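You operate a simulated robot arm through the tools that you are given. There is no shell and no other tool.

The job below is to be done with a simulated robot arm. You get a single attempt, and the scene is never put back.

JOB
Try the green plug gauge in both pierced blocks, rack it, and sort the blocks into pass and reject.
Fine: a block passes if the gauge sinks to its collar.

It is judged by the outcome, as a careful person would: the job done as asked, and still so three seconds after it is handed in. It fails if anything else is knocked over, pushed out of place, dropped, spilled or broken.

ROBOT AND FRAMES
A 7-joint arm with a two-finger parallel gripper, fixed in place. Base frame: the origin is on the floor under the middle of its stand, x ahead of it, y to its left, z up; the work surface is at about z = 0.85. Readings come in m, degrees, newtons and seconds.
It reaches about 1.372 m from its shoulder. Its first joint turns from -149.0 to 149.0 degrees. Payload 3.43 kg.
Tool frame: the origin (TCP) lies between the finger pads and is the grasp point; the fingertips stand 0.03 m ahead of it; z points along the fingers, y is the line along which they close. Largest opening 0.094 m; finger width 0.028, thickness 0.01; the body of the gripper, 0.05 by 0.096 m, starts 0.055 m behind the TCP.
Orientation is that of the tool frame in the base frame, as a unit quaternion [w, x, y, z]. With the fingers straight down and closing along the base's y, the tool's x points along the base's -x, its y along +y and its z along -z.

CONTROLS
- The arm moves only by the tool nudge_tool. Its argument "targets" is one flat list of numbers, 7 for each row, row after row: the finger opening in m, from 0 to 0.094, then the shift along the tool's x, y, z in m, then the turn, a rotation vector about the tool's x, y, z in degrees. In form: [fingers, tx, ty, tz, rx, ry, rz, fingers, tx, ty, tz, rx, ry, rz, ...]. A call has 1 to 20 rows; each row is the pose to reach, as a shift and turn from the pose commanded when the call began, along the tool's axes at that moment. Each row takes 0.2 s and may step no farther than 0.05 m and 8.6 degrees from the row before; otherwise, or with a gripper value out of range, the whole call is refused. A pose out of reach is approached as far as the arm can. The call stops where the force on the tool passes 40 N (or 10 N more than at its start, if that is more) or the arm is blocked; 0.2 s more then pass. Each finger travels about 0.045 m/s and halts on what it meets, pressing with about 26 N; the grip force reading is that of the motor and also rises with nothing between the fingers. The clock runs only during rows and for 0.2 s after the last one: add rows that repeat a pose to give the fingers time. The reply holds the time, the measured pose of the TCP, the force on the tool along the base axes, the opening and the grip force, in the units named above and with some noise, with the torque about the TCP (base axes, N m) and any sound that the robot's microphone picked up.
- Cameras (640 x 400 px; columns grow to the right, rows downward): "scene" is fixed at [0.4011, -0.4987, 1.4341]; the picture's right is [-0.93, -0.38, 0.00], its down [-0.29, 0.71, -0.64] and it looks along [0.24, -0.59, -0.77] (base axes); focal length 292 px, centre (320, 200). "wrist" rides on the gripper at [0.076, 0.014, -0.103] in the tool frame; the picture's right is [-0.18, 0.98, 0.00], its down [-0.75, -0.14, -0.64] and it looks along [-0.63, -0.12, 0.77] (tool axes); focal length 243 px, centre (320, 200). There is no depth. A picture from a camera that has moved, and an enlarged one, comes with that camera's place and axes in the base frame and with its lens.
- grab_frame(camera): a new picture of that camera. It takes no simulated time.
- inspect(camera, box): a new picture of the part [left, top, right, bottom] of that camera's present view, enlarged. It takes no simulated time.
- job_done(): hands the job in; it is judged then, once.

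Places have to be worked out from the pictures, the camera data and where the tool is seen. Open the gripper and draw the arm clear of the work before you hand the job in, unless the task says otherwise.

The tools are called as a command line: name --argument value ..., lists and objects as JSON in quotes. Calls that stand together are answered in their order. nudge_tool: Moves the arm, as the interface text tells. Its arguments: {"type":"object","properties":{"targets":{"type":"array"}},"required":["targets"]} The other tools are called the same way: grab_frame (camera) takes a picture; inspect (camera, box) takes an enlarged picture of a part of a camera's view; job_done () hands the job in.

At the start:

```text
clock: 0.0
tool_pos: [0.4045, -0.8999, 1.1807]
orientation: [0.0, 0.001, 1.0, 0.0]
wrist_force: [0.2, -0.7, 0.2]
ft_torque: [-0.03, 0.03, -0.01]
finger_gap: 0.0942
grasp_force: 0.0
```

scene: 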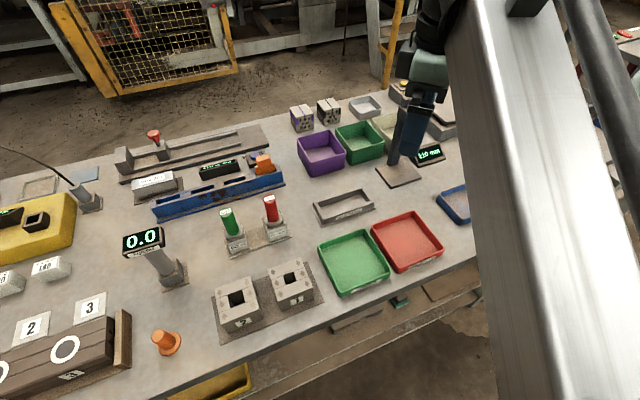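
wrist: 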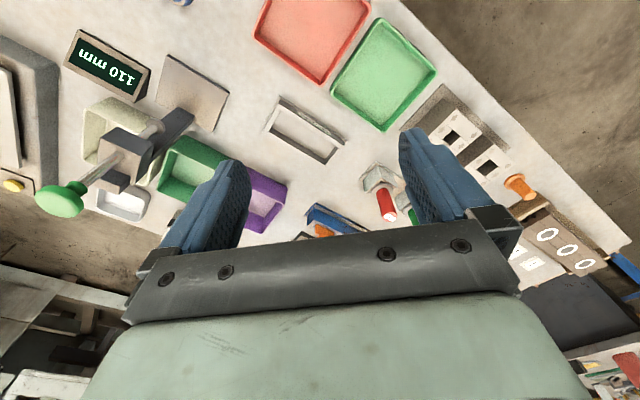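

I'll begin by looking closely at the scene: the gauges in the rack, the blocks, and the trays.

inspect --camera "scene" --box '[200, 180, 330, 345]'

inspect --camera "scene" --box '[290, 170, 460, 310]'

inspect --camera "wrist" --box '[240, 0, 560, 240]'

```text
2.42 times, centred on (265, 262) of scene
camera zoom: at [0.4011, -0.4987, 1.4341], right [-0.93, -0.38, 0.0], down [-0.29, 0.71, -0.64], along [0.24, -0.59, -0.77], focal length 708 px, centre (453, 48)
```

zoom: 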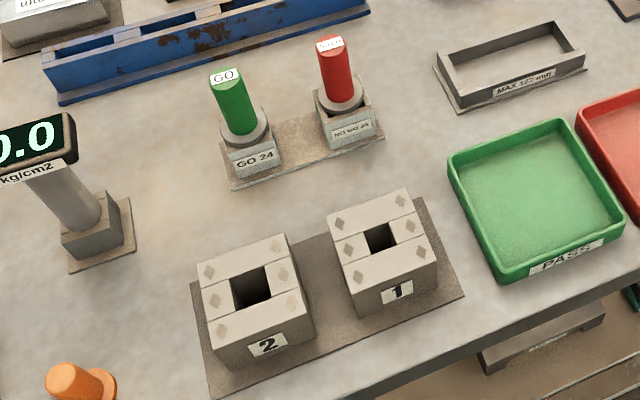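

```text
2.86 times, centred on (375, 240) of scene
camera zoom: at [0.4011, -0.4987, 1.4341], right [-0.93, -0.38, 0.0], down [-0.29, 0.71, -0.64], along [0.24, -0.59, -0.77], focal length 834 px, centre (163, 86)
```

zoom: 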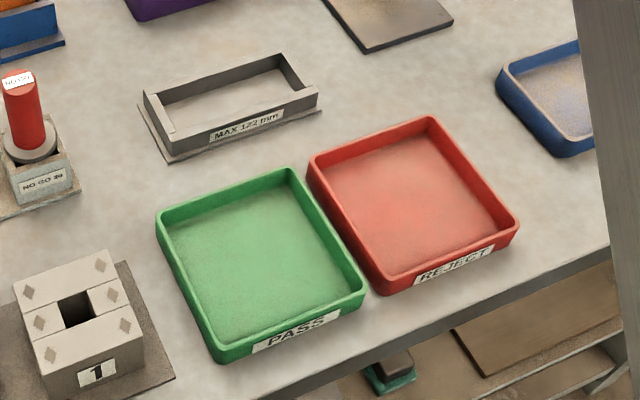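

```text
1.67 times, centred on (400, 120) of wrist
camera zoom: at [0.3291, -0.8866, 1.2825], right [0.18, 0.98, 0.0], down [0.75, -0.14, 0.64], along [0.63, -0.12, -0.77], focal length 404 px, centre (187, 333)
```

zoom: 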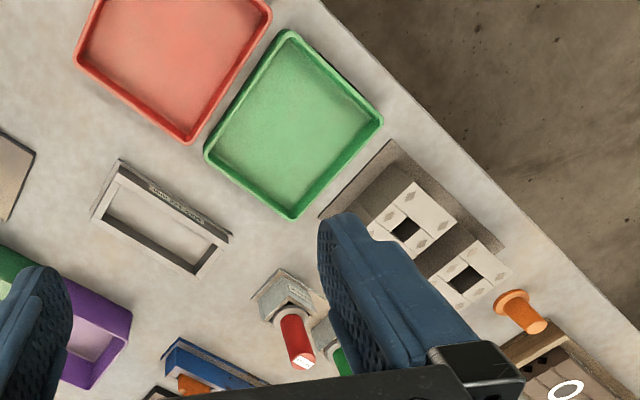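

The table runs at roughly 45° to the base axes. I judge PASS to be at about (0.45,-0.81), REJECT (0.35,-0.90), block 1 (0.55,-0.70), block 2 (0.62,-0.63) and the GO gauge (0.69,-0.74). I'll stay high and turn about 46°, so the wrist camera looks away from the robot over the blocks and gauges.

nudge_tool --targets '[0.094, -0.0094, 0.0412, 0, 0, 0, 5.75, 0.094, -0.0189, 0.0825, 0, 0, 0, 11.5, 0.094, -0.0283, 0.1237, 0, 0, 0, 17.25, 0.094, -0.0377, 0.165, 0, 0, 0, 23, 0.094, -0.0472, 0.2062, 0, 0, 0, 28.75, 0.094, -0.0566, 0.2475, 0, 0, 0, 34.5, 0.094, -0.066, 0.2887, 0, 0, 0, 40.25, 0.094, -0.0755, 0.33, 0, 0, 0, 46]'

grab_frame --camera "wrist"

grab_frame --camera "scene"

```text
clock: 1.2
tool_pos: [0.4512, -0.7107, 1.1813]
orientation: [0.003, 0.227, 0.974, -0.004]
wrist_force: [1.6, 0.0, -0.3]
ft_torque: [-0.02, 0.0, -0.07]
finger_gap: 0.0942
grasp_force: 0.0
stopped in row 5: the force on the tool passed its limit at 58 N (the readings are from after the stop); the commanded pose is now the measured one
```

```text
taken
camera wrist: at [0.3882, -0.6632, 1.2823], right [0.6, 0.8, 0.0], down [0.61, -0.45, 0.65], along [0.52, -0.39, -0.76], focal length 243 px, centre (320, 200)
```

wrist: 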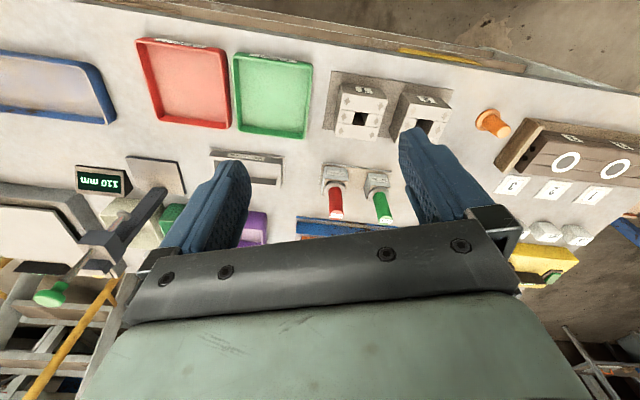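

```text
taken
```

scene: 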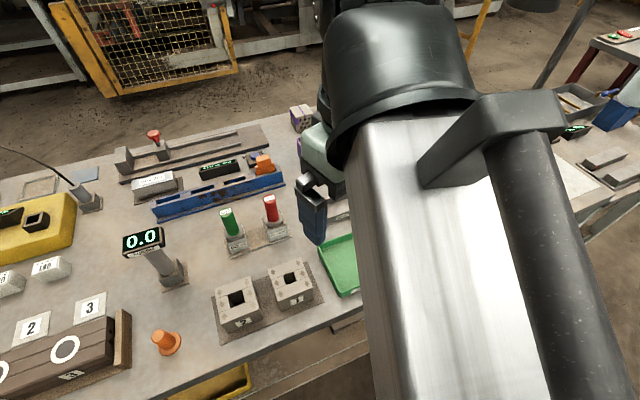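

The call stopped on a brief force spike. The force is now about zero with nothing near the gripper, so it was probably from acceleration, and I'll move more gently from here. The current wrist view is useful, so I'll zoom in on it.

inspect --camera "wrist" --box '[300, 60, 480, 230]'

inspect --camera "wrist" --box '[130, 20, 330, 180]'

```text
2.35 times, centred on (390, 145) of wrist
camera zoom: at [0.3882, -0.6632, 1.2823], right [0.6, 0.8, 0.0], down [0.61, -0.45, 0.65], along [0.52, -0.39, -0.76], focal length 571 px, centre (155, 329)
```

zoom: 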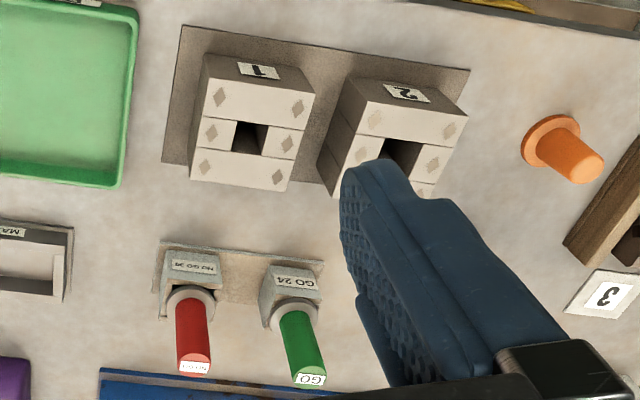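

```text
2.50 times, centred on (230, 100) of wrist
camera zoom: at [0.3882, -0.6632, 1.2823], right [0.6, 0.8, 0.0], down [0.61, -0.45, 0.65], along [0.52, -0.39, -0.76], focal length 606 px, centre (545, 450)
```

zoom: 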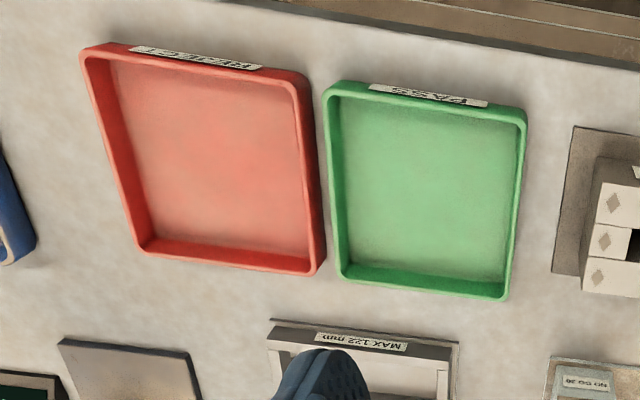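

Triangulating from both cameras, the block tops are at z≈0.905, the blocks are about 0.07 m square and turned to 44°, and the GO gauge top is near (0.704,-0.752,0.975). I'll move gently over the midpoint of the blocks, finishing the turn, for a better look.

nudge_tool --targets '[0.094, -0.0098, 0.0099, 0.005, 0, 0, 2, 0.094, -0.0196, 0.0199, 0.01, 0, 0, 4, 0.094, -0.0295, 0.0298, 0.015, 0, 0, 6, 0.094, -0.0393, 0.0397, 0.02, 0, 0, 8, 0.094, -0.0491, 0.0497, 0.025, 0, 0, 10, 0.094, -0.0589, 0.0596, 0.03, 0, 0, 12, 0.094, -0.0687, 0.0695, 0.035, 0, 0, 14, 0.094, -0.0786, 0.0794, 0.04, 0, 0, 16, 0.094, -0.0884, 0.0894, 0.045, 0, 0, 18, 0.094, -0.0982, 0.0993, 0.05, 0, 0, 20]'

grab_frame --camera "wrist"

grab_frame --camera "scene"

```text
clock: 3.4
tool_pos: [0.5825, -0.6659, 1.1306]
orientation: [0.005, 0.393, 0.919, -0.003]
wrist_force: [0.5, 0.4, -0.6]
ft_torque: [0.01, 0.01, -0.03]
finger_gap: 0.0943
grasp_force: 0.1
```

```text
taken
camera wrist: at [0.54, -0.6002, 1.2315], right [0.84, 0.55, 0.0], down [0.41, -0.64, 0.65], along [0.35, -0.54, -0.76], focal length 243 px, centre (320, 200)
```

wrist: 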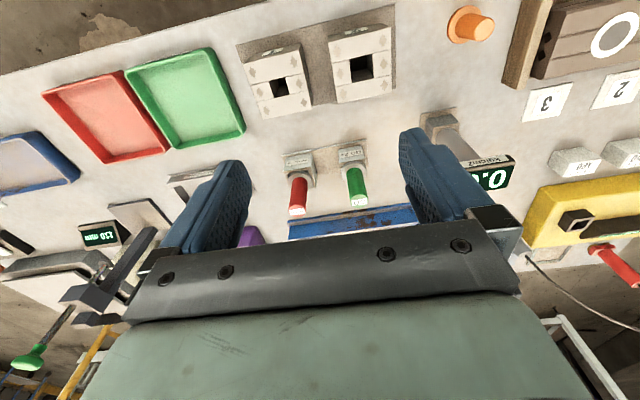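

```text
taken
```

scene: 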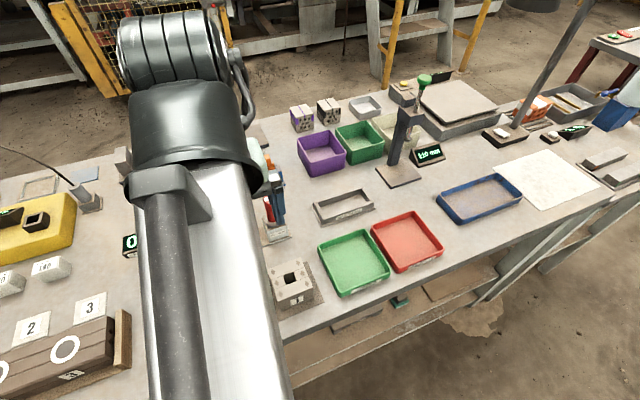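

The tool now sits at (0.5825,-0.6659,1.13) with its y at 43.7°, along the table, and a tilt of about 0.67° that I'll correct. Next I'll zoom in on the blocks and gauges from here.

inspect --camera "wrist" --box '[230, 0, 410, 115]'

inspect --camera "wrist" --box '[260, 120, 420, 230]'

inspect --camera "scene" --box '[250, 180, 460, 320]'

```text
3.48 times, centred on (320, 58) of wrist
camera zoom: at [0.54, -0.6002, 1.2315], right [0.84, 0.55, 0.0], down [0.41, -0.64, 0.65], along [0.35, -0.54, -0.76], focal length 844 px, centre (320, 696)
```

zoom: 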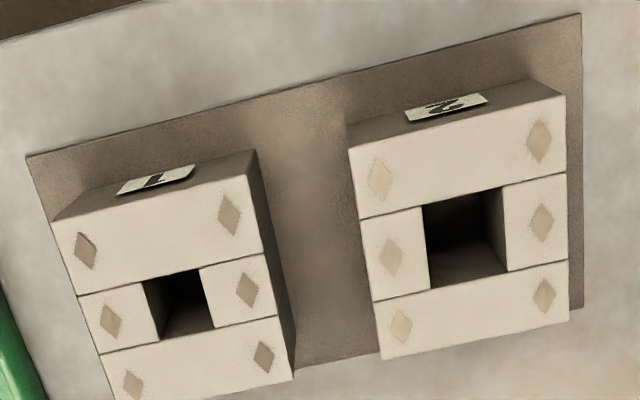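

```text
3.64 times, centred on (340, 175) of wrist
camera zoom: at [0.54, -0.6002, 1.2315], right [0.84, 0.55, 0.0], down [0.41, -0.64, 0.65], along [0.35, -0.54, -0.76], focal length 882 px, centre (247, 291)
```

zoom: 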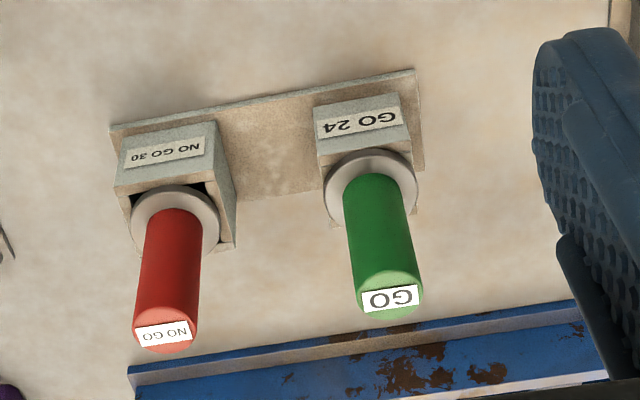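

```text
2.86 times, centred on (355, 250) of scene
camera zoom: at [0.4011, -0.4987, 1.4341], right [-0.93, -0.38, 0.0], down [-0.29, 0.71, -0.64], along [0.24, -0.59, -0.77], focal length 834 px, centre (220, 57)
```

zoom: 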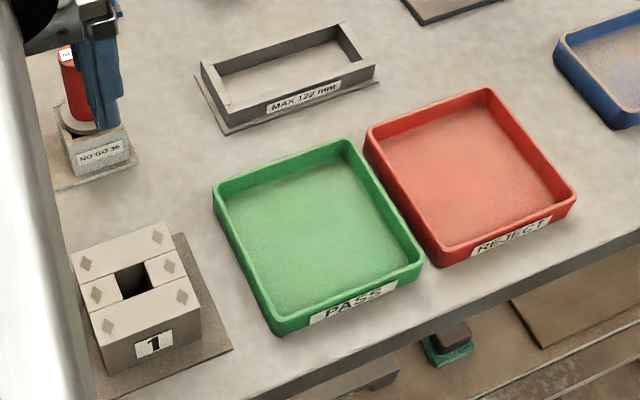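

Block 2's hole centre is at about (0.619,-0.630) and block 1's at (0.546,-0.703). The GO handle axis is at about (0.7045,-0.7535), with its collar top at z≈0.905 and handle top at 0.975. I'll take out the small tilt and move to hover over the GO gauge at z≈1.06.

nudge_tool --targets '[0.08, -0.0148, 0.0028, 0.007, 0, 0.067, 0, 0.07, -0.0295, 0.0055, 0.014, 0, 0.134, 0, 0.07, -0.0443, 0.0083, 0.021, 0, 0.2, 0, 0.07, -0.059, 0.0111, 0.028, 0, 0.27, 0, 0.07, -0.0738, 0.0139, 0.035, 0, 0.335, 0, 0.07, -0.0886, 0.0166, 0.042, 0, 0.4, 0, 0.07, -0.1033, 0.0194, 0.049, 0, 0.47, 0, 0.07, -0.1181, 0.0222, 0.056, 0, 0.54, 0, 0.07, -0.1328, 0.0249, 0.063, 0, 0.6, 0, 0.07, -0.1476, 0.0277, 0.07, 0, 0.67, 0, 0.07, -0.1476, 0.0277, 0.07, 0, 0.67, 0]'

grab_frame --camera "wrist"

inspect --camera "wrist" --box '[230, 40, 430, 165]'

inspect --camera "scene" --box '[140, 140, 340, 280]'

```text
clock: 5.8
tool_pos: [0.7075, -0.7547, 1.0631]
orientation: [-0.001, 0.393, 0.919, 0.001]
wrist_force: [-0.4, -0.6, 0.9]
ft_torque: [-0.02, 0.0, 0.01]
finger_gap: 0.0697
grasp_force: 0.0
```

```text
taken
camera wrist: at [0.664, -0.6899, 1.1653], right [0.84, 0.55, 0.0], down [0.42, -0.64, 0.64], along [0.35, -0.54, -0.77], focal length 243 px, centre (320, 200)
```

wrist: 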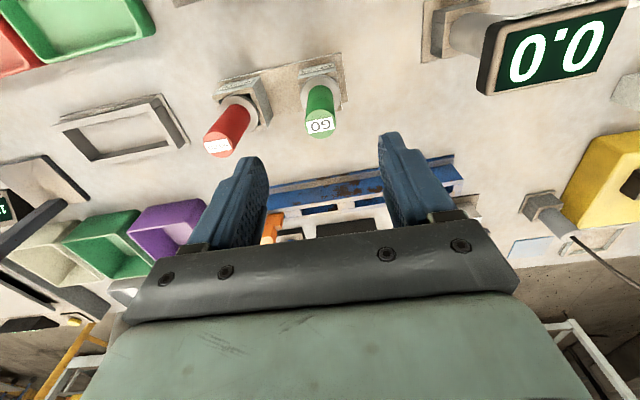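

```text
3.20 times, centred on (330, 102) of wrist
camera zoom: at [0.664, -0.6899, 1.1653], right [0.84, 0.55, 0.0], down [0.42, -0.64, 0.64], along [0.35, -0.54, -0.77], focal length 776 px, centre (288, 512)
```

zoom: 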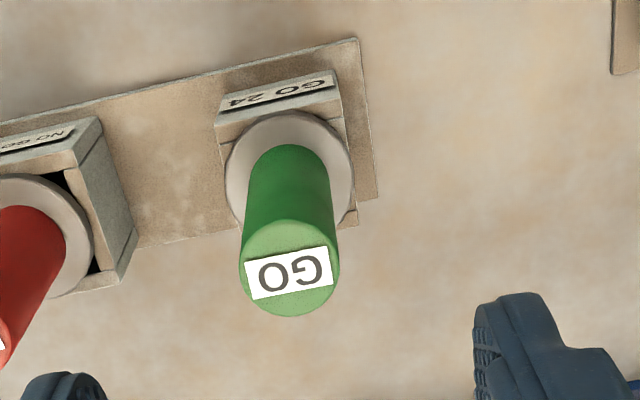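

```text
2.86 times, centred on (240, 210) of scene
camera zoom: at [0.4011, -0.4987, 1.4341], right [-0.93, -0.38, 0.0], down [-0.29, 0.71, -0.64], along [0.24, -0.59, -0.77], focal length 834 px, centre (549, 171)
```

zoom: 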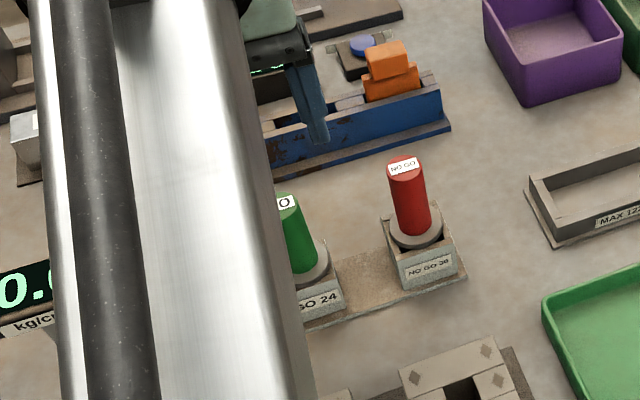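

The view shows the GO handle axis at about (0.706,-0.754), diameter about 25 mm, with the collar 41 mm across at z≈0.905. I'll descend to z≈0.948, which keeps the fingertips above the collar, and close.

nudge_tool --targets '[0.07, 0.0005, 0, 0.015, 0, 0, 0, 0.07, 0.001, -0.0003, 0.03, 0, 0, 0, 0.07, 0.0015, -0.0006, 0.045, 0, 0, 0, 0.07, 0.0015, -0.0006, 0.06, 0, 0, 0, 0.07, 0.0015, -0.0006, 0.075, 0, 0, 0, 0.07, 0.0015, -0.0006, 0.09, 0, 0, 0, 0.07, 0.0015, -0.0006, 0.105, 0, 0, 0, 0.07, 0.0015, -0.0006, 0.115, 0, 0, 0, 0.07, 0.0015, -0.0006, 0.115, 0, 0, 0]'

grab_frame --camera "wrist"

inspect --camera "scene" --box '[160, 140, 340, 270]'

```text
clock: 7.8
tool_pos: [0.7039, -0.7532, 0.9475]
orientation: [-0.001, 0.393, 0.919, 0.0]
wrist_force: [-0.6, -0.6, 1.1]
ft_torque: [0.04, 0.0, 0.0]
finger_gap: 0.07
grasp_force: 0.0
```

```text
taken
camera wrist: at [0.6623, -0.6883, 1.0494], right [0.84, 0.55, 0.0], down [0.42, -0.64, 0.64], along [0.35, -0.54, -0.77], focal length 243 px, centre (320, 200)
```

wrist: 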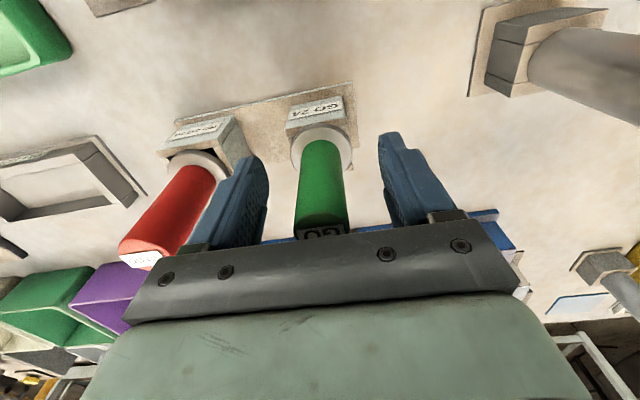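

```text
3.08 times, centred on (250, 205) of scene
camera zoom: at [0.4011, -0.4987, 1.4341], right [-0.93, -0.38, 0.0], down [-0.29, 0.71, -0.64], along [0.24, -0.59, -0.77], focal length 898 px, centre (535, 185)
```

zoom: 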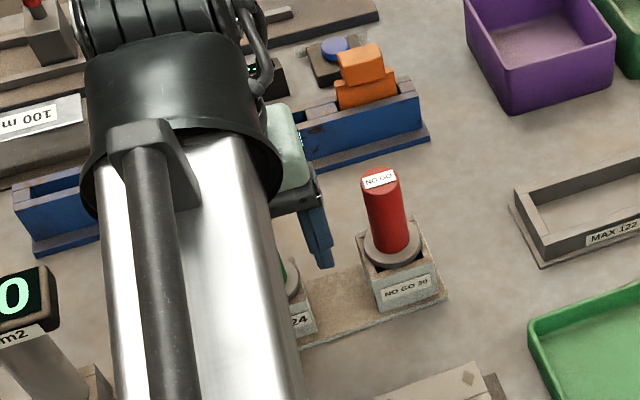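

The green handle is centred between the fingers, the fingertips are just above the collar, and the left finger is clear of the NO GO handle. Closing the gripper now.

nudge_tool --targets '[0.05, 0, 0, 0, 0, 0, 0, 0.035, 0, 0, 0, 0, 0, 0, 0.02, 0, 0, 0, 0, 0, 0, 0.01, 0, 0, 0, 0, 0, 0, 0.01, 0, 0, 0, 0, 0, 0, 0.01, 0, 0, 0, 0, 0, 0]'

inspect --camera "wrist" --box '[230, 70, 430, 250]'

```text
clock: 9.2
tool_pos: [0.7032, -0.7535, 0.9483]
orientation: [-0.002, 0.393, 0.919, 0.0]
wrist_force: [1.2, -1.1, 1.5]
ft_torque: [-0.06, -0.07, 0.0]
finger_gap: 0.0253
grasp_force: 26.1
```

```text
2.22 times, centred on (330, 160) of wrist
camera zoom: at [0.6623, -0.6884, 1.0497], right [0.84, 0.55, 0.0], down [0.42, -0.64, 0.64], along [0.35, -0.54, -0.77], focal length 539 px, centre (298, 289)
```

zoom: 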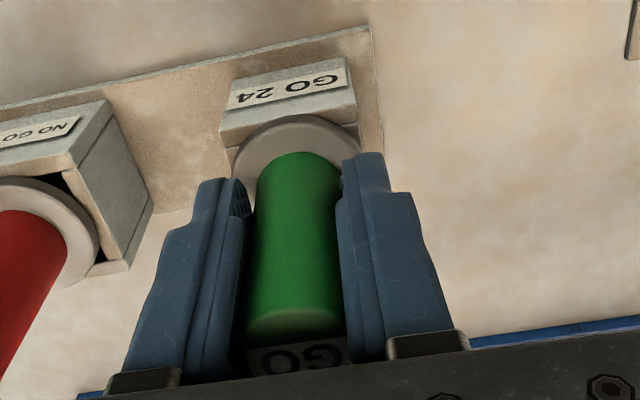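

The gauge is gripped (gap 25.3 mm, 26 N). Lifting it straight up out of its holder, slowly.

nudge_tool --targets '[0.01, 0, 0, -0.005, 0, 0, 0, 0.01, 0, 0, -0.012, 0, 0, 0, 0.01, 0, 0, -0.02, 0, 0, 0, 0.01, 0, 0, -0.03, 0, 0, 0, 0.01, 0, 0, -0.04, 0, 0, 0, 0.01, 0, 0, -0.05, 0, 0, 0, 0.01, 0, 0, -0.065, 0, 0, 0, 0.01, 0, 0, -0.08, 0, 0, 0, 0.01, 0, 0, -0.095, 0, 0, 0, 0.01, 0, 0, -0.11, 0, 0, 0, 0.01, 0, 0, -0.125, 0, 0, 0, 0.01, 0, 0, -0.125, 0, 0, 0]'

grab_frame --camera "wrist"

inspect --camera "wrist" --box '[210, 20, 430, 180]'

grab_frame --camera "scene"

```text
clock: 11.8
tool_pos: [0.7051, -0.754, 1.0735]
orientation: [-0.001, 0.393, 0.92, 0.0]
wrist_force: [-0.5, 0.9, -1.8]
ft_torque: [0.01, -0.02, 0.03]
finger_gap: 0.0253
grasp_force: 26.0
```

```text
taken
camera wrist: at [0.6625, -0.6887, 1.175], right [0.84, 0.55, 0.0], down [0.42, -0.64, 0.64], along [0.35, -0.54, -0.77], focal length 243 px, centre (320, 200)
```

wrist: 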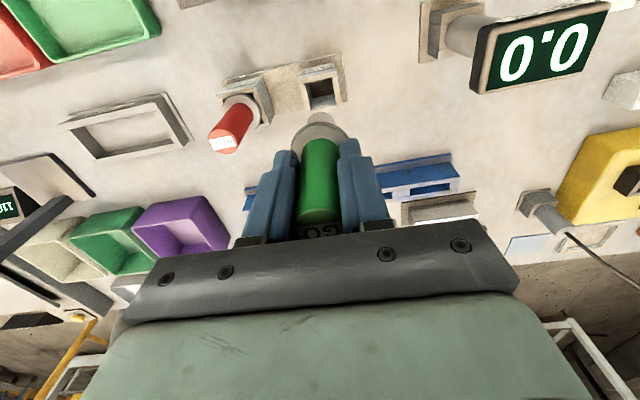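

```text
2.50 times, centred on (320, 100) of wrist
camera zoom: at [0.6625, -0.6887, 1.175], right [0.84, 0.55, 0.0], down [0.42, -0.64, 0.64], along [0.35, -0.54, -0.77], focal length 606 px, centre (320, 450)
```

zoom: 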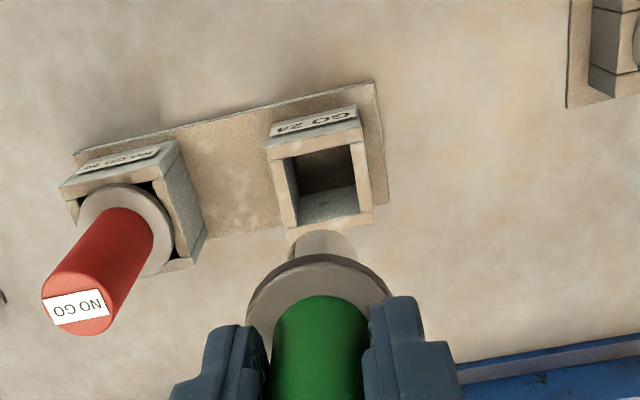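

```text
taken
```

scene: 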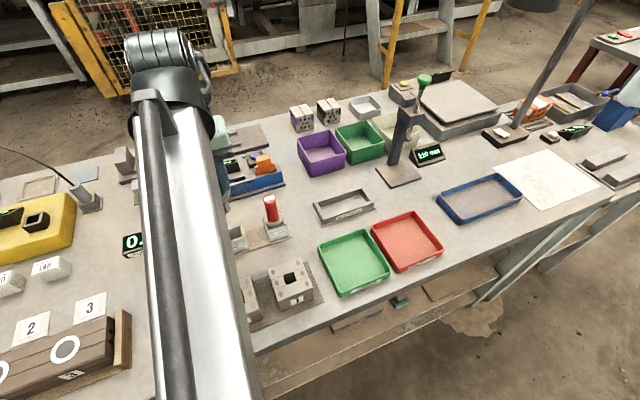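

The gauge is out. Its plug is a plain cylinder of about 24 mm, reaching roughly 36 mm below the collar top, and the holder has a roomy square socket of about 30 mm. Block 2's hole measures about 26 mm and block 1's about 21.5 mm, but both must actually be tried. Carrying the gauge over block 2, staying high.

nudge_tool --targets '[0.01, 0.0147, 0.0023, 0, 0, -0.015, 0, 0.01, 0.0295, 0.0047, 0, 0, -0.03, 0, 0.01, 0.0442, 0.007, 0, 0, -0.045, 0, 0.01, 0.059, 0.0094, 0, 0, -0.06, 0, 0.01, 0.0737, 0.0117, 0, 0, -0.075, 0, 0.01, 0.0885, 0.014, 0, 0, -0.09, 0, 0.01, 0.1032, 0.0164, 0, 0, -0.105, 0, 0.01, 0.118, 0.0187, 0, 0, -0.12, 0, 0.01, 0.1327, 0.0211, 0, 0, -0.135, 0, 0.01, 0.1475, 0.0234, 0, 0, -0.15, 0, 0.01, 0.1475, 0.0234, 0, 0, -0.15, 0]'

grab_frame --camera "wrist"

inspect --camera "wrist" --box '[240, 30, 440, 160]'

grab_frame --camera "scene"

```text
clock: 14.2
tool_pos: [0.6194, -0.6313, 1.0743]
orientation: [0.0, 0.393, 0.92, -0.001]
wrist_force: [0.0, 0.8, -1.3]
ft_torque: [0.02, -0.01, -0.01]
finger_gap: 0.0252
grasp_force: 26.2
```

```text
taken
camera wrist: at [0.5762, -0.5653, 1.1761], right [0.84, 0.55, 0.0], down [0.42, -0.64, 0.64], along [0.35, -0.54, -0.77], focal length 243 px, centre (320, 200)
```

wrist: 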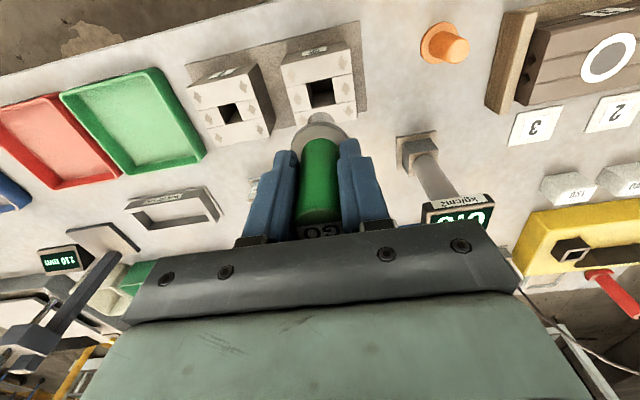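

```text
3.08 times, centred on (340, 95) of wrist
camera zoom: at [0.5762, -0.5653, 1.1761], right [0.84, 0.55, 0.0], down [0.42, -0.64, 0.64], along [0.35, -0.54, -0.77], focal length 746 px, centre (258, 523)
```

zoom: 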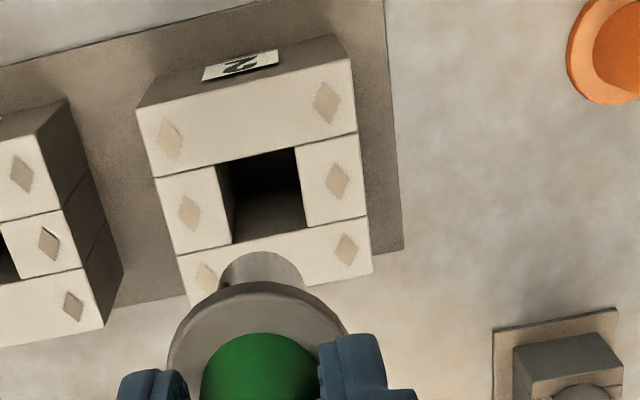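

```text
taken
```

scene: 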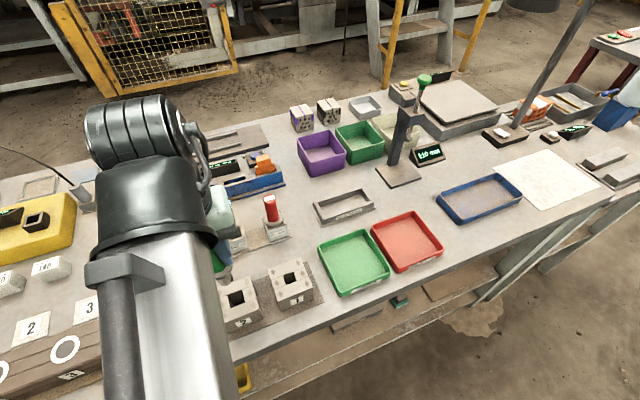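

The hole in block 2 measures about (0.620,-0.631) and the plug axis about (0.619,-0.630). I'll shift about 1.6 mm outward, lower until the plug tip is roughly 1.5 cm above the block, and compare plug and hole directly.

nudge_tool --targets '[0.01, -0.0016, 0.0001, 0.01, 0, 0, 0, 0.01, -0.0016, 0.0001, 0.02, 0, 0, 0, 0.01, -0.0016, 0.0001, 0.03, 0, 0, 0, 0.01, -0.0016, 0.0001, 0.04, 0, 0, 0, 0.01, -0.0016, 0.0001, 0.05, 0, 0, 0, 0.01, -0.0016, 0.0001, 0.06, 0, 0, 0, 0.01, -0.0016, 0.0001, 0.07, 0, 0, 0, 0.01, -0.0016, 0.0001, 0.075, 0, 0, 0, 0.01, -0.0016, 0.0001, 0.075, 0, 0, 0]'

grab_frame --camera "wrist"

inspect --camera "wrist" --box '[250, 50, 400, 160]'

inspect --camera "scene" --box '[180, 220, 330, 340]'

```text
clock: 16.2
tool_pos: [0.6182, -0.631, 0.9976]
orientation: [0.0, 0.393, 0.92, -0.001]
wrist_force: [-1.7, 2.4, 3.6]
ft_torque: [0.11, 0.06, 0.03]
finger_gap: 0.0256
grasp_force: 26.4
```

```text
taken
camera wrist: at [0.5777, -0.5651, 1.0997], right [0.84, 0.55, 0.0], down [0.42, -0.64, 0.64], along [0.35, -0.54, -0.77], focal length 243 px, centre (320, 200)
```

wrist: 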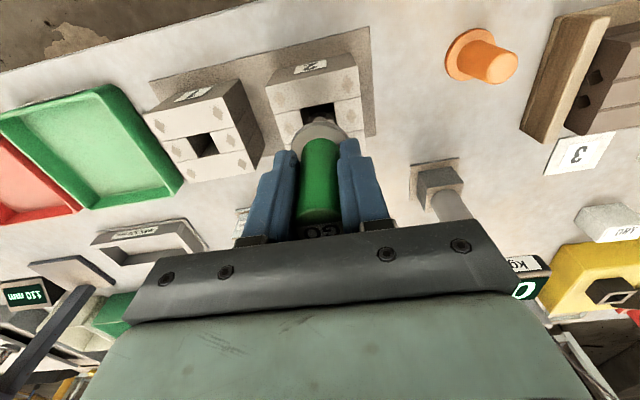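

```text
3.64 times, centred on (325, 105) of wrist
camera zoom: at [0.5777, -0.5651, 1.0997], right [0.84, 0.55, 0.0], down [0.42, -0.64, 0.64], along [0.35, -0.54, -0.77], focal length 882 px, centre (302, 546)
```

zoom: 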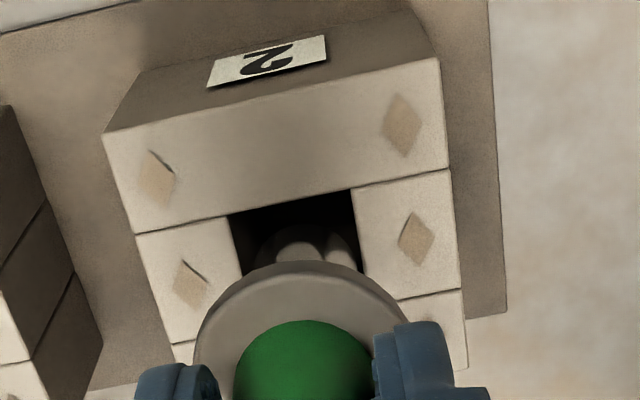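

```text
3.33 times, centred on (255, 280) of scene
camera zoom: at [0.4011, -0.4987, 1.4341], right [-0.93, -0.38, 0.0], down [-0.29, 0.71, -0.64], along [0.24, -0.59, -0.77], focal length 973 px, centre (537, -67)
```

zoom: 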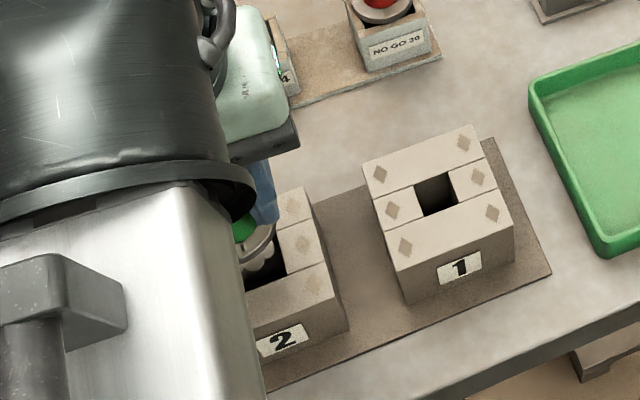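

The plug tip now overlaps the hole opening in the image. Zooming in further on the plug and hole.

inspect --camera "wrist" --box '[295, 90, 355, 135]'

inspect --camera "scene" --box '[225, 265, 285, 315]'

nudge_tool --targets '[0.01, 0, 0, 0, 0, 0, 0]'

```text
8.89 times, centred on (325, 112) of wrist
camera zoom: at [0.5777, -0.5651, 1.0997], right [0.84, 0.55, 0.0], down [0.42, -0.64, 0.64], along [0.35, -0.54, -0.77], focal length 2157 px, centre (276, 978)
```

zoom: 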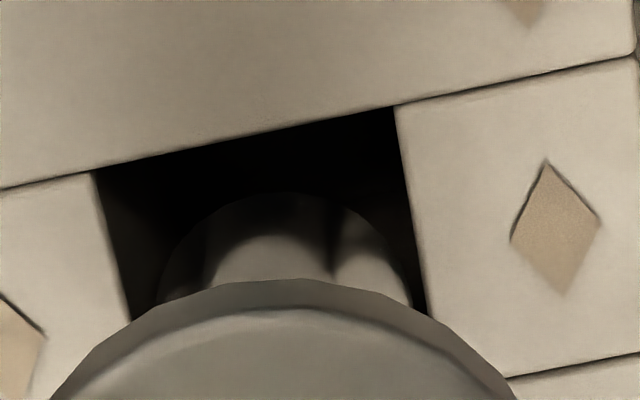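

```text
8.00 times, centred on (255, 290) of scene
camera zoom: at [0.4011, -0.4987, 1.4341], right [-0.93, -0.38, 0.0], down [-0.29, 0.71, -0.64], along [0.24, -0.59, -0.77], focal length 2335 px, centre (840, -520)
```

zoom: 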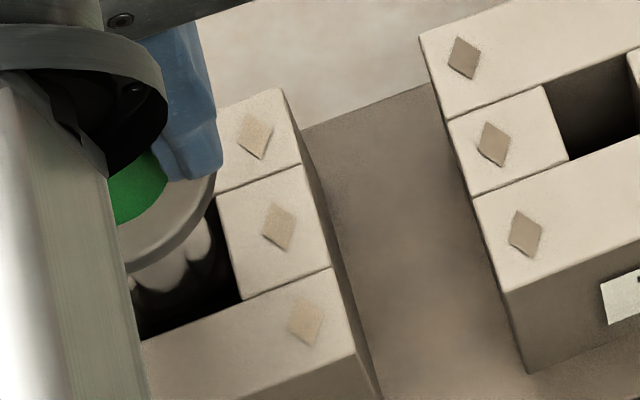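

```text
clock: 16.6
tool_pos: [0.6191, -0.6302, 0.9985]
orientation: [0.0, 0.393, 0.92, 0.0]
wrist_force: [-1.8, 2.5, 2.8]
ft_torque: [0.24, 0.19, -0.01]
finger_gap: 0.0253
grasp_force: 25.5
```

The readings show light contact: about 3 N pushing back toward the robot and about 4 N up. The plug's lower part is in shadow, so the tip has already entered block 2's hole and is brushing the far wall. I'll ease 1.5 mm back toward the robot and re-read the forces.

nudge_tool --targets '[0.01, 0.0008, 0, 0, 0, 0, 0, 0.01, 0.0015, 0, 0, 0, 0, 0, 0.01, 0.0015, 0, 0, 0, 0, 0]'

inspect --camera "wrist" --box '[295, 90, 355, 135]'

```text
clock: 17.4
tool_pos: [0.6182, -0.6298, 0.9976]
orientation: [-0.001, 0.392, 0.92, -0.001]
wrist_force: [-0.2, -0.2, -2.6]
ft_torque: [-0.02, 0.01, -0.01]
finger_gap: 0.0255
grasp_force: 26.6
```

```text
8.89 times, centred on (325, 112) of wrist
camera zoom: at [0.5765, -0.565, 1.099], right [0.84, 0.55, 0.0], down [0.42, -0.64, 0.64], along [0.35, -0.54, -0.77], focal length 2157 px, centre (276, 978)
```

zoom: 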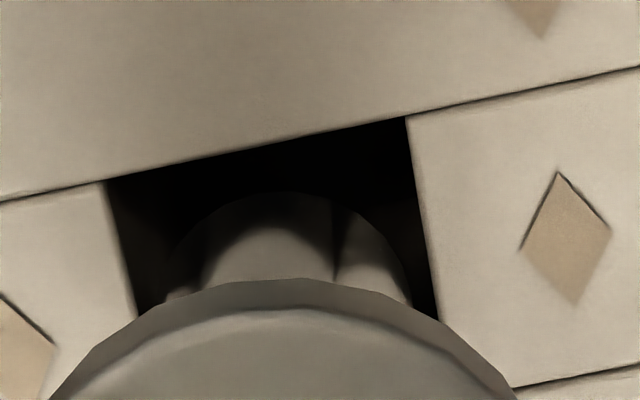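

The contact has cleared and forces are back to free-hang, with the plug laterally centred in the hole. Lowering it gently in small steps.

nudge_tool --targets '[0.01, 0, 0, 0.002, 0, 0, 0, 0.01, 0, 0, 0.004, 0, 0, 0, 0.01, 0, 0, 0.006, 0, 0, 0, 0.01, 0, 0, 0.008, 0, 0, 0, 0.01, 0, 0, 0.008, 0, 0, 0]'

```text
clock: 18.6
tool_pos: [0.6195, -0.6294, 0.9909]
orientation: [0.0, 0.393, 0.92, -0.001]
wrist_force: [-1.0, 2.2, -1.2]
ft_torque: [0.13, 0.1, 0.03]
finger_gap: 0.0254
grasp_force: 25.7
```

There is light far-wall contact again (about 2 N). Backing off another 0.8 mm toward the robot and continuing down.

nudge_tool --targets '[0.01, 0.0008, 0, 0, 0, 0, 0, 0.01, 0.0008, 0, 0.002, 0, 0, 0, 0.01, 0.0008, 0, 0.004, 0, 0, 0, 0.01, 0.0008, 0, 0.006, 0, 0, 0, 0.01, 0.0008, 0, 0.006, 0, 0, 0]'

inspect --camera "wrist" --box '[270, 70, 380, 150]'

inspect --camera "scene" --box '[215, 250, 305, 320]'

```text
clock: 19.8
tool_pos: [0.6178, -0.6289, 0.984]
orientation: [0.0, 0.393, 0.919, -0.001]
wrist_force: [0.4, 0.3, -2.0]
ft_torque: [-0.02, 0.01, -0.01]
finger_gap: 0.0256
grasp_force: 26.0
```

```text
5.00 times, centred on (325, 110) of wrist
camera zoom: at [0.5762, -0.564, 1.086], right [0.84, 0.55, 0.0], down [0.42, -0.64, 0.64], along [0.35, -0.54, -0.77], focal length 1213 px, centre (295, 650)
```

zoom: 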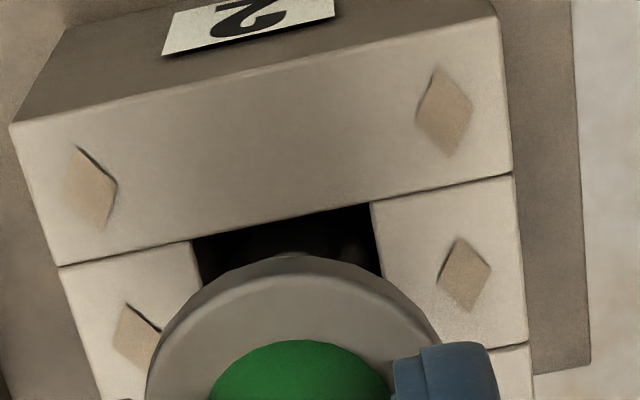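

```text
5.71 times, centred on (260, 285) of scene
camera zoom: at [0.4011, -0.4987, 1.4341], right [-0.93, -0.38, 0.0], down [-0.29, 0.71, -0.64], along [0.24, -0.59, -0.77], focal length 1668 px, centre (663, -286)
```

zoom: 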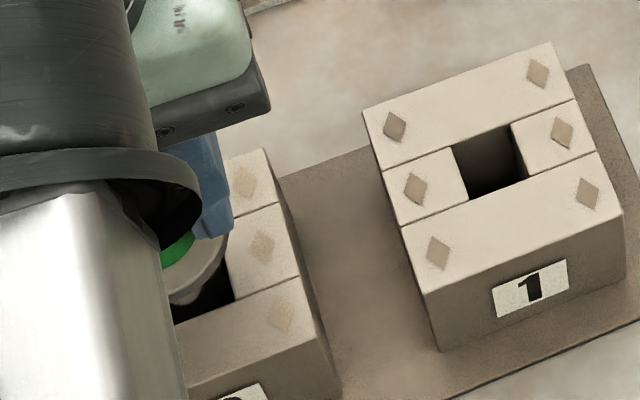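

Clear again and sinking freely. Continuing down.

nudge_tool --targets '[0.01, 0, 0, 0.002, 0, 0, 0, 0.01, 0, 0, 0.004, 0, 0, 0, 0.01, 0, 0, 0.006, 0, 0, 0, 0.01, 0, 0, 0.008, 0, 0, 0, 0.01, 0, 0, 0.008, 0, 0, 0]'

```text
clock: 21.0
tool_pos: [0.6187, -0.63, 0.9767]
orientation: [0.0, 0.394, 0.919, -0.001]
wrist_force: [-0.1, 0.5, -2.3]
ft_torque: [0.01, 0.03, 0.02]
finger_gap: 0.0254
grasp_force: 25.8
```

The plug is still sinking freely with no contact. Lowering another 8 mm.

nudge_tool --targets '[0.01, 0, 0, 0.002, 0, 0, 0, 0.01, 0, 0, 0.004, 0, 0, 0, 0.01, 0, 0, 0.006, 0, 0, 0, 0.01, 0, 0, 0.008, 0, 0, 0, 0.01, 0, 0, 0.008, 0, 0, 0]'

inspect --camera "wrist" --box '[270, 70, 380, 150]'

inspect --camera "scene" --box '[215, 250, 305, 320]'

```text
clock: 22.2
tool_pos: [0.6187, -0.6285, 0.9687]
orientation: [0.0, 0.393, 0.919, -0.001]
wrist_force: [1.0, -0.1, -2.1]
ft_torque: [-0.02, -0.01, 0.04]
finger_gap: 0.0253
grasp_force: 26.1
```

```text
5.00 times, centred on (325, 110) of wrist
camera zoom: at [0.5762, -0.5639, 1.0694], right [0.84, 0.55, 0.0], down [0.42, -0.64, 0.64], along [0.35, -0.54, -0.77], focal length 1213 px, centre (295, 650)
```

zoom: 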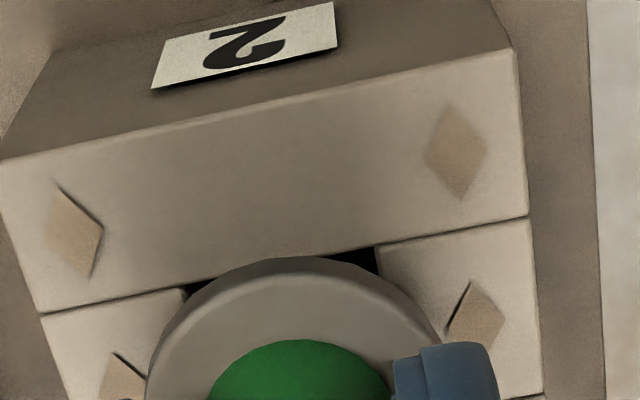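

```text
5.71 times, centred on (260, 285) of scene
camera zoom: at [0.4011, -0.4987, 1.4341], right [-0.93, -0.38, 0.0], down [-0.29, 0.71, -0.64], along [0.24, -0.59, -0.77], focal length 1668 px, centre (663, -286)
```

zoom: 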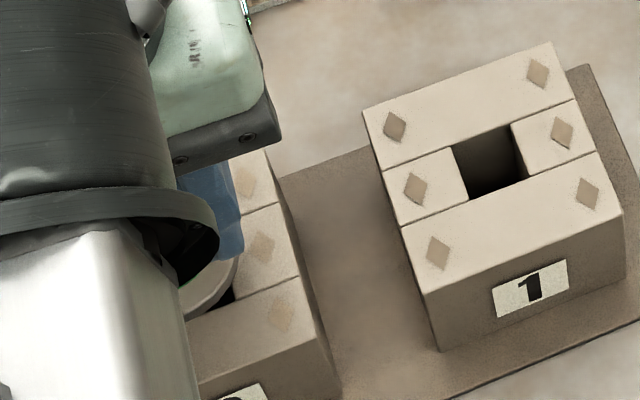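

Still free, and the collar is now close to the block top. Going down in 1 mm steps to feel for the collar seating.

nudge_tool --targets '[0.01, 0, 0, 0.001, 0, 0, 0, 0.01, 0, 0, 0.002, 0, 0, 0, 0.01, 0, 0, 0.003, 0, 0, 0, 0.01, 0, 0, 0.004, 0, 0, 0, 0.01, 0, 0, 0.005, 0, 0, 0, 0.01, 0, 0, 0.006, 0, 0, 0]'

```text
clock: 23.6
tool_pos: [0.6173, -0.6298, 0.962]
orientation: [0.0, 0.392, 0.92, -0.001]
wrist_force: [0.3, 0.3, -1.7]
ft_torque: [0.0, 0.01, -0.03]
finger_gap: 0.0253
grasp_force: 26.2
```

Still no contact at TCP z≈0.9625. Continuing in 1 mm steps.

nudge_tool --targets '[0.01, 0, 0, 0.001, 0, 0, 0, 0.01, 0, 0, 0.002, 0, 0, 0, 0.01, 0, 0, 0.003, 0, 0, 0, 0.01, 0, 0, 0.004, 0, 0, 0, 0.01, 0, 0, 0.005, 0, 0, 0]'

inspect --camera "wrist" --box '[270, 70, 380, 150]'

inspect --camera "scene" --box '[215, 250, 305, 320]'

```text
clock: 24.8
tool_pos: [0.6175, -0.6297, 0.9564]
orientation: [0.0, 0.393, 0.92, -0.001]
wrist_force: [0.3, -0.6, -2.9]
ft_torque: [0.01, 0.01, 0.04]
finger_gap: 0.0255
grasp_force: 26.2
```

```text
5.00 times, centred on (325, 110) of wrist
camera zoom: at [0.5759, -0.5644, 1.0583], right [0.84, 0.55, 0.0], down [0.42, -0.64, 0.64], along [0.35, -0.54, -0.77], focal length 1213 px, centre (295, 650)
```

zoom: 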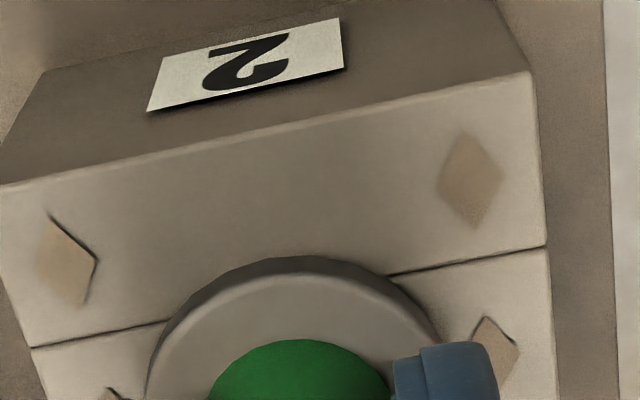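

```text
5.71 times, centred on (260, 285) of scene
camera zoom: at [0.4011, -0.4987, 1.4341], right [-0.93, -0.38, 0.0], down [-0.29, 0.71, -0.64], along [0.24, -0.59, -0.77], focal length 1668 px, centre (663, -286)
```

zoom: 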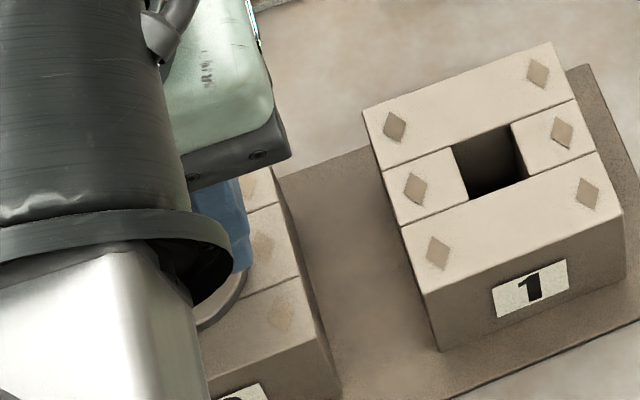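

The collar now almost covers the hole. A few more 1 mm steps should bring it to the block's top face.

nudge_tool --targets '[0.01, 0, 0, 0.001, 0, 0, 0, 0.01, 0, 0, 0.002, 0, 0, 0, 0.01, 0, 0, 0.003, 0, 0, 0, 0.01, 0, 0, 0.003, 0, 0, 0]'

```text
clock: 25.8
tool_pos: [0.619, -0.63, 0.9556]
orientation: [0.0, 0.393, 0.919, -0.001]
wrist_force: [0.7, -0.4, 9.9]
ft_torque: [0.15, 0.11, -0.01]
finger_gap: 0.0255
grasp_force: 25.6
```

Firm contact, with force up about 12 N at TCP z≈0.955. Checking whether it's the collar seated on block 2's top.

inspect --camera "wrist" --box '[280, 85, 370, 150]'

inspect --camera "scene" --box '[230, 265, 280, 310]'

```text
6.15 times, centred on (325, 118) of wrist
camera zoom: at [0.5762, -0.5644, 1.0566], right [0.84, 0.55, 0.0], down [0.42, -0.64, 0.64], along [0.35, -0.54, -0.77], focal length 1493 px, centre (289, 708)
```

zoom: 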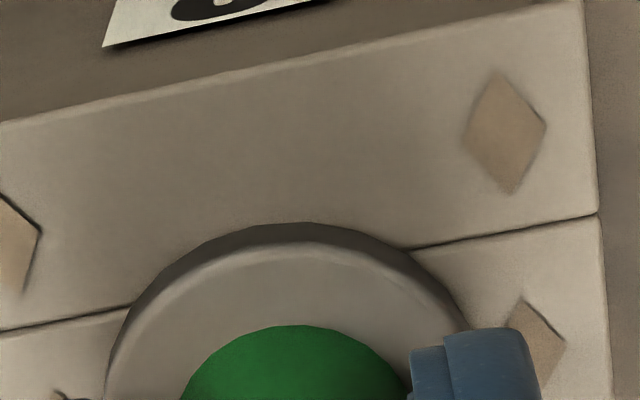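

```text
8.89 times, centred on (255, 288) of scene
camera zoom: at [0.4011, -0.4987, 1.4341], right [-0.93, -0.38, 0.0], down [-0.29, 0.71, -0.64], along [0.24, -0.59, -0.77], focal length 2595 px, centre (898, -578)
```

zoom: 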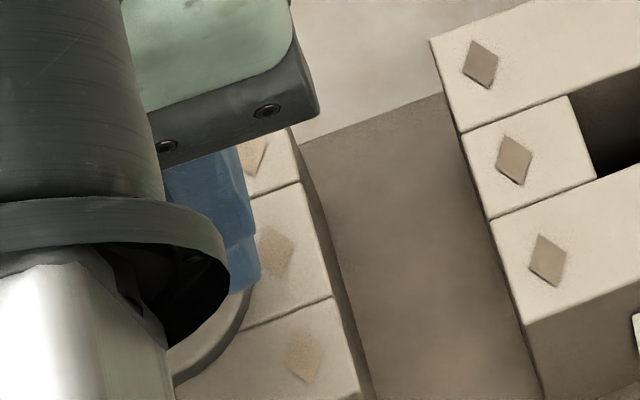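

The collar is flush on block 2's top face. The seat came 7 mm above its seat in the rack holder, as expected for the taller block, so block 2 passes. Withdrawing the gauge straight up.

nudge_tool --targets '[0.01, 0, 0, -0.004, 0, 0, 0, 0.01, 0, 0, -0.01, 0, 0, 0, 0.01, 0, 0, -0.018, 0, 0, 0, 0.01, 0, 0, -0.028, 0, 0, 0, 0.01, 0, 0, -0.038, 0, 0, 0, 0.01, 0, 0, -0.048, 0, 0, 0, 0.01, 0, 0, -0.06, 0, 0, 0, 0.01, 0, 0, -0.075, 0, 0, 0, 0.01, 0, 0, -0.09, 0, 0, 0, 0.01, 0, 0, -0.105, 0, 0, 0, 0.01, 0, 0, -0.119, 0, 0, 0, 0.01, 0, 0, -0.119, 0, 0, 0]'

inspect --camera "wrist" --box '[160, 20, 400, 180]'

```text
clock: 28.4
tool_pos: [0.6176, -0.6302, 1.074]
orientation: [0.0, 0.394, 0.919, 0.0]
wrist_force: [0.2, -0.3, -2.0]
ft_torque: [0.03, 0.01, 0.0]
finger_gap: 0.0256
grasp_force: 26.1
```

```text
2.50 times, centred on (280, 100) of wrist
camera zoom: at [0.5761, -0.5646, 1.175], right [0.84, 0.55, 0.0], down [0.42, -0.64, 0.64], along [0.35, -0.54, -0.77], focal length 606 px, centre (420, 450)
```

zoom: 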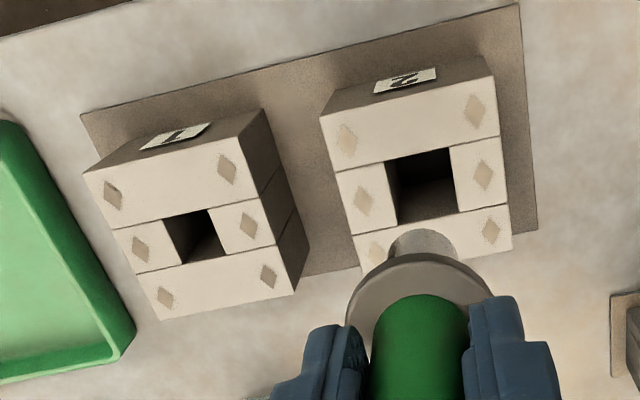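

Block 2 hasn't moved. Block 1's hole lies about 0.1045 m along the table from here, so I'm moving over it.

nudge_tool --targets '[0.01, -0.0004, -0.0149, 0, 0, 0, 0, 0.01, -0.0008, -0.0299, 0, 0, 0, 0, 0.01, -0.0012, -0.0448, 0, 0, 0, 0, 0.01, -0.0015, -0.0597, 0, 0, 0, 0, 0.01, -0.0019, -0.0746, 0, 0, 0, 0, 0.01, -0.0023, -0.0896, 0, 0, 0, 0, 0.01, -0.0027, -0.1045, 0, 0, 0, 0, 0.01, -0.0027, -0.1045, 0, 0, 0, 0]'

inspect --camera "wrist" --box '[230, 30, 410, 160]'

grab_frame --camera "scene"

```text
clock: 30.2
tool_pos: [0.5442, -0.7045, 1.0724]
orientation: [0.0, 0.393, 0.92, -0.001]
wrist_force: [-0.6, 0.1, -2.8]
ft_torque: [0.02, 0.01, 0.02]
finger_gap: 0.0255
grasp_force: 26.0
```

```text
3.08 times, centred on (320, 95) of wrist
camera zoom: at [0.5021, -0.6393, 1.1746], right [0.84, 0.55, 0.0], down [0.42, -0.64, 0.64], along [0.35, -0.54, -0.77], focal length 746 px, centre (320, 523)
```

zoom: 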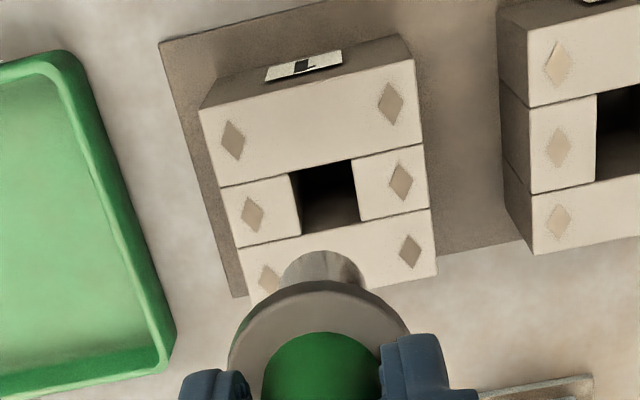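

```text
taken
```

scene: 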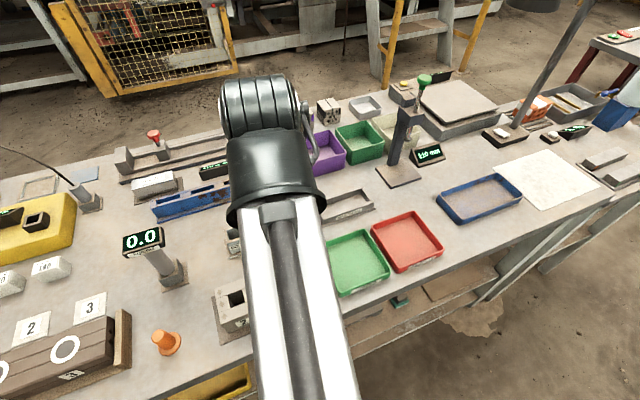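

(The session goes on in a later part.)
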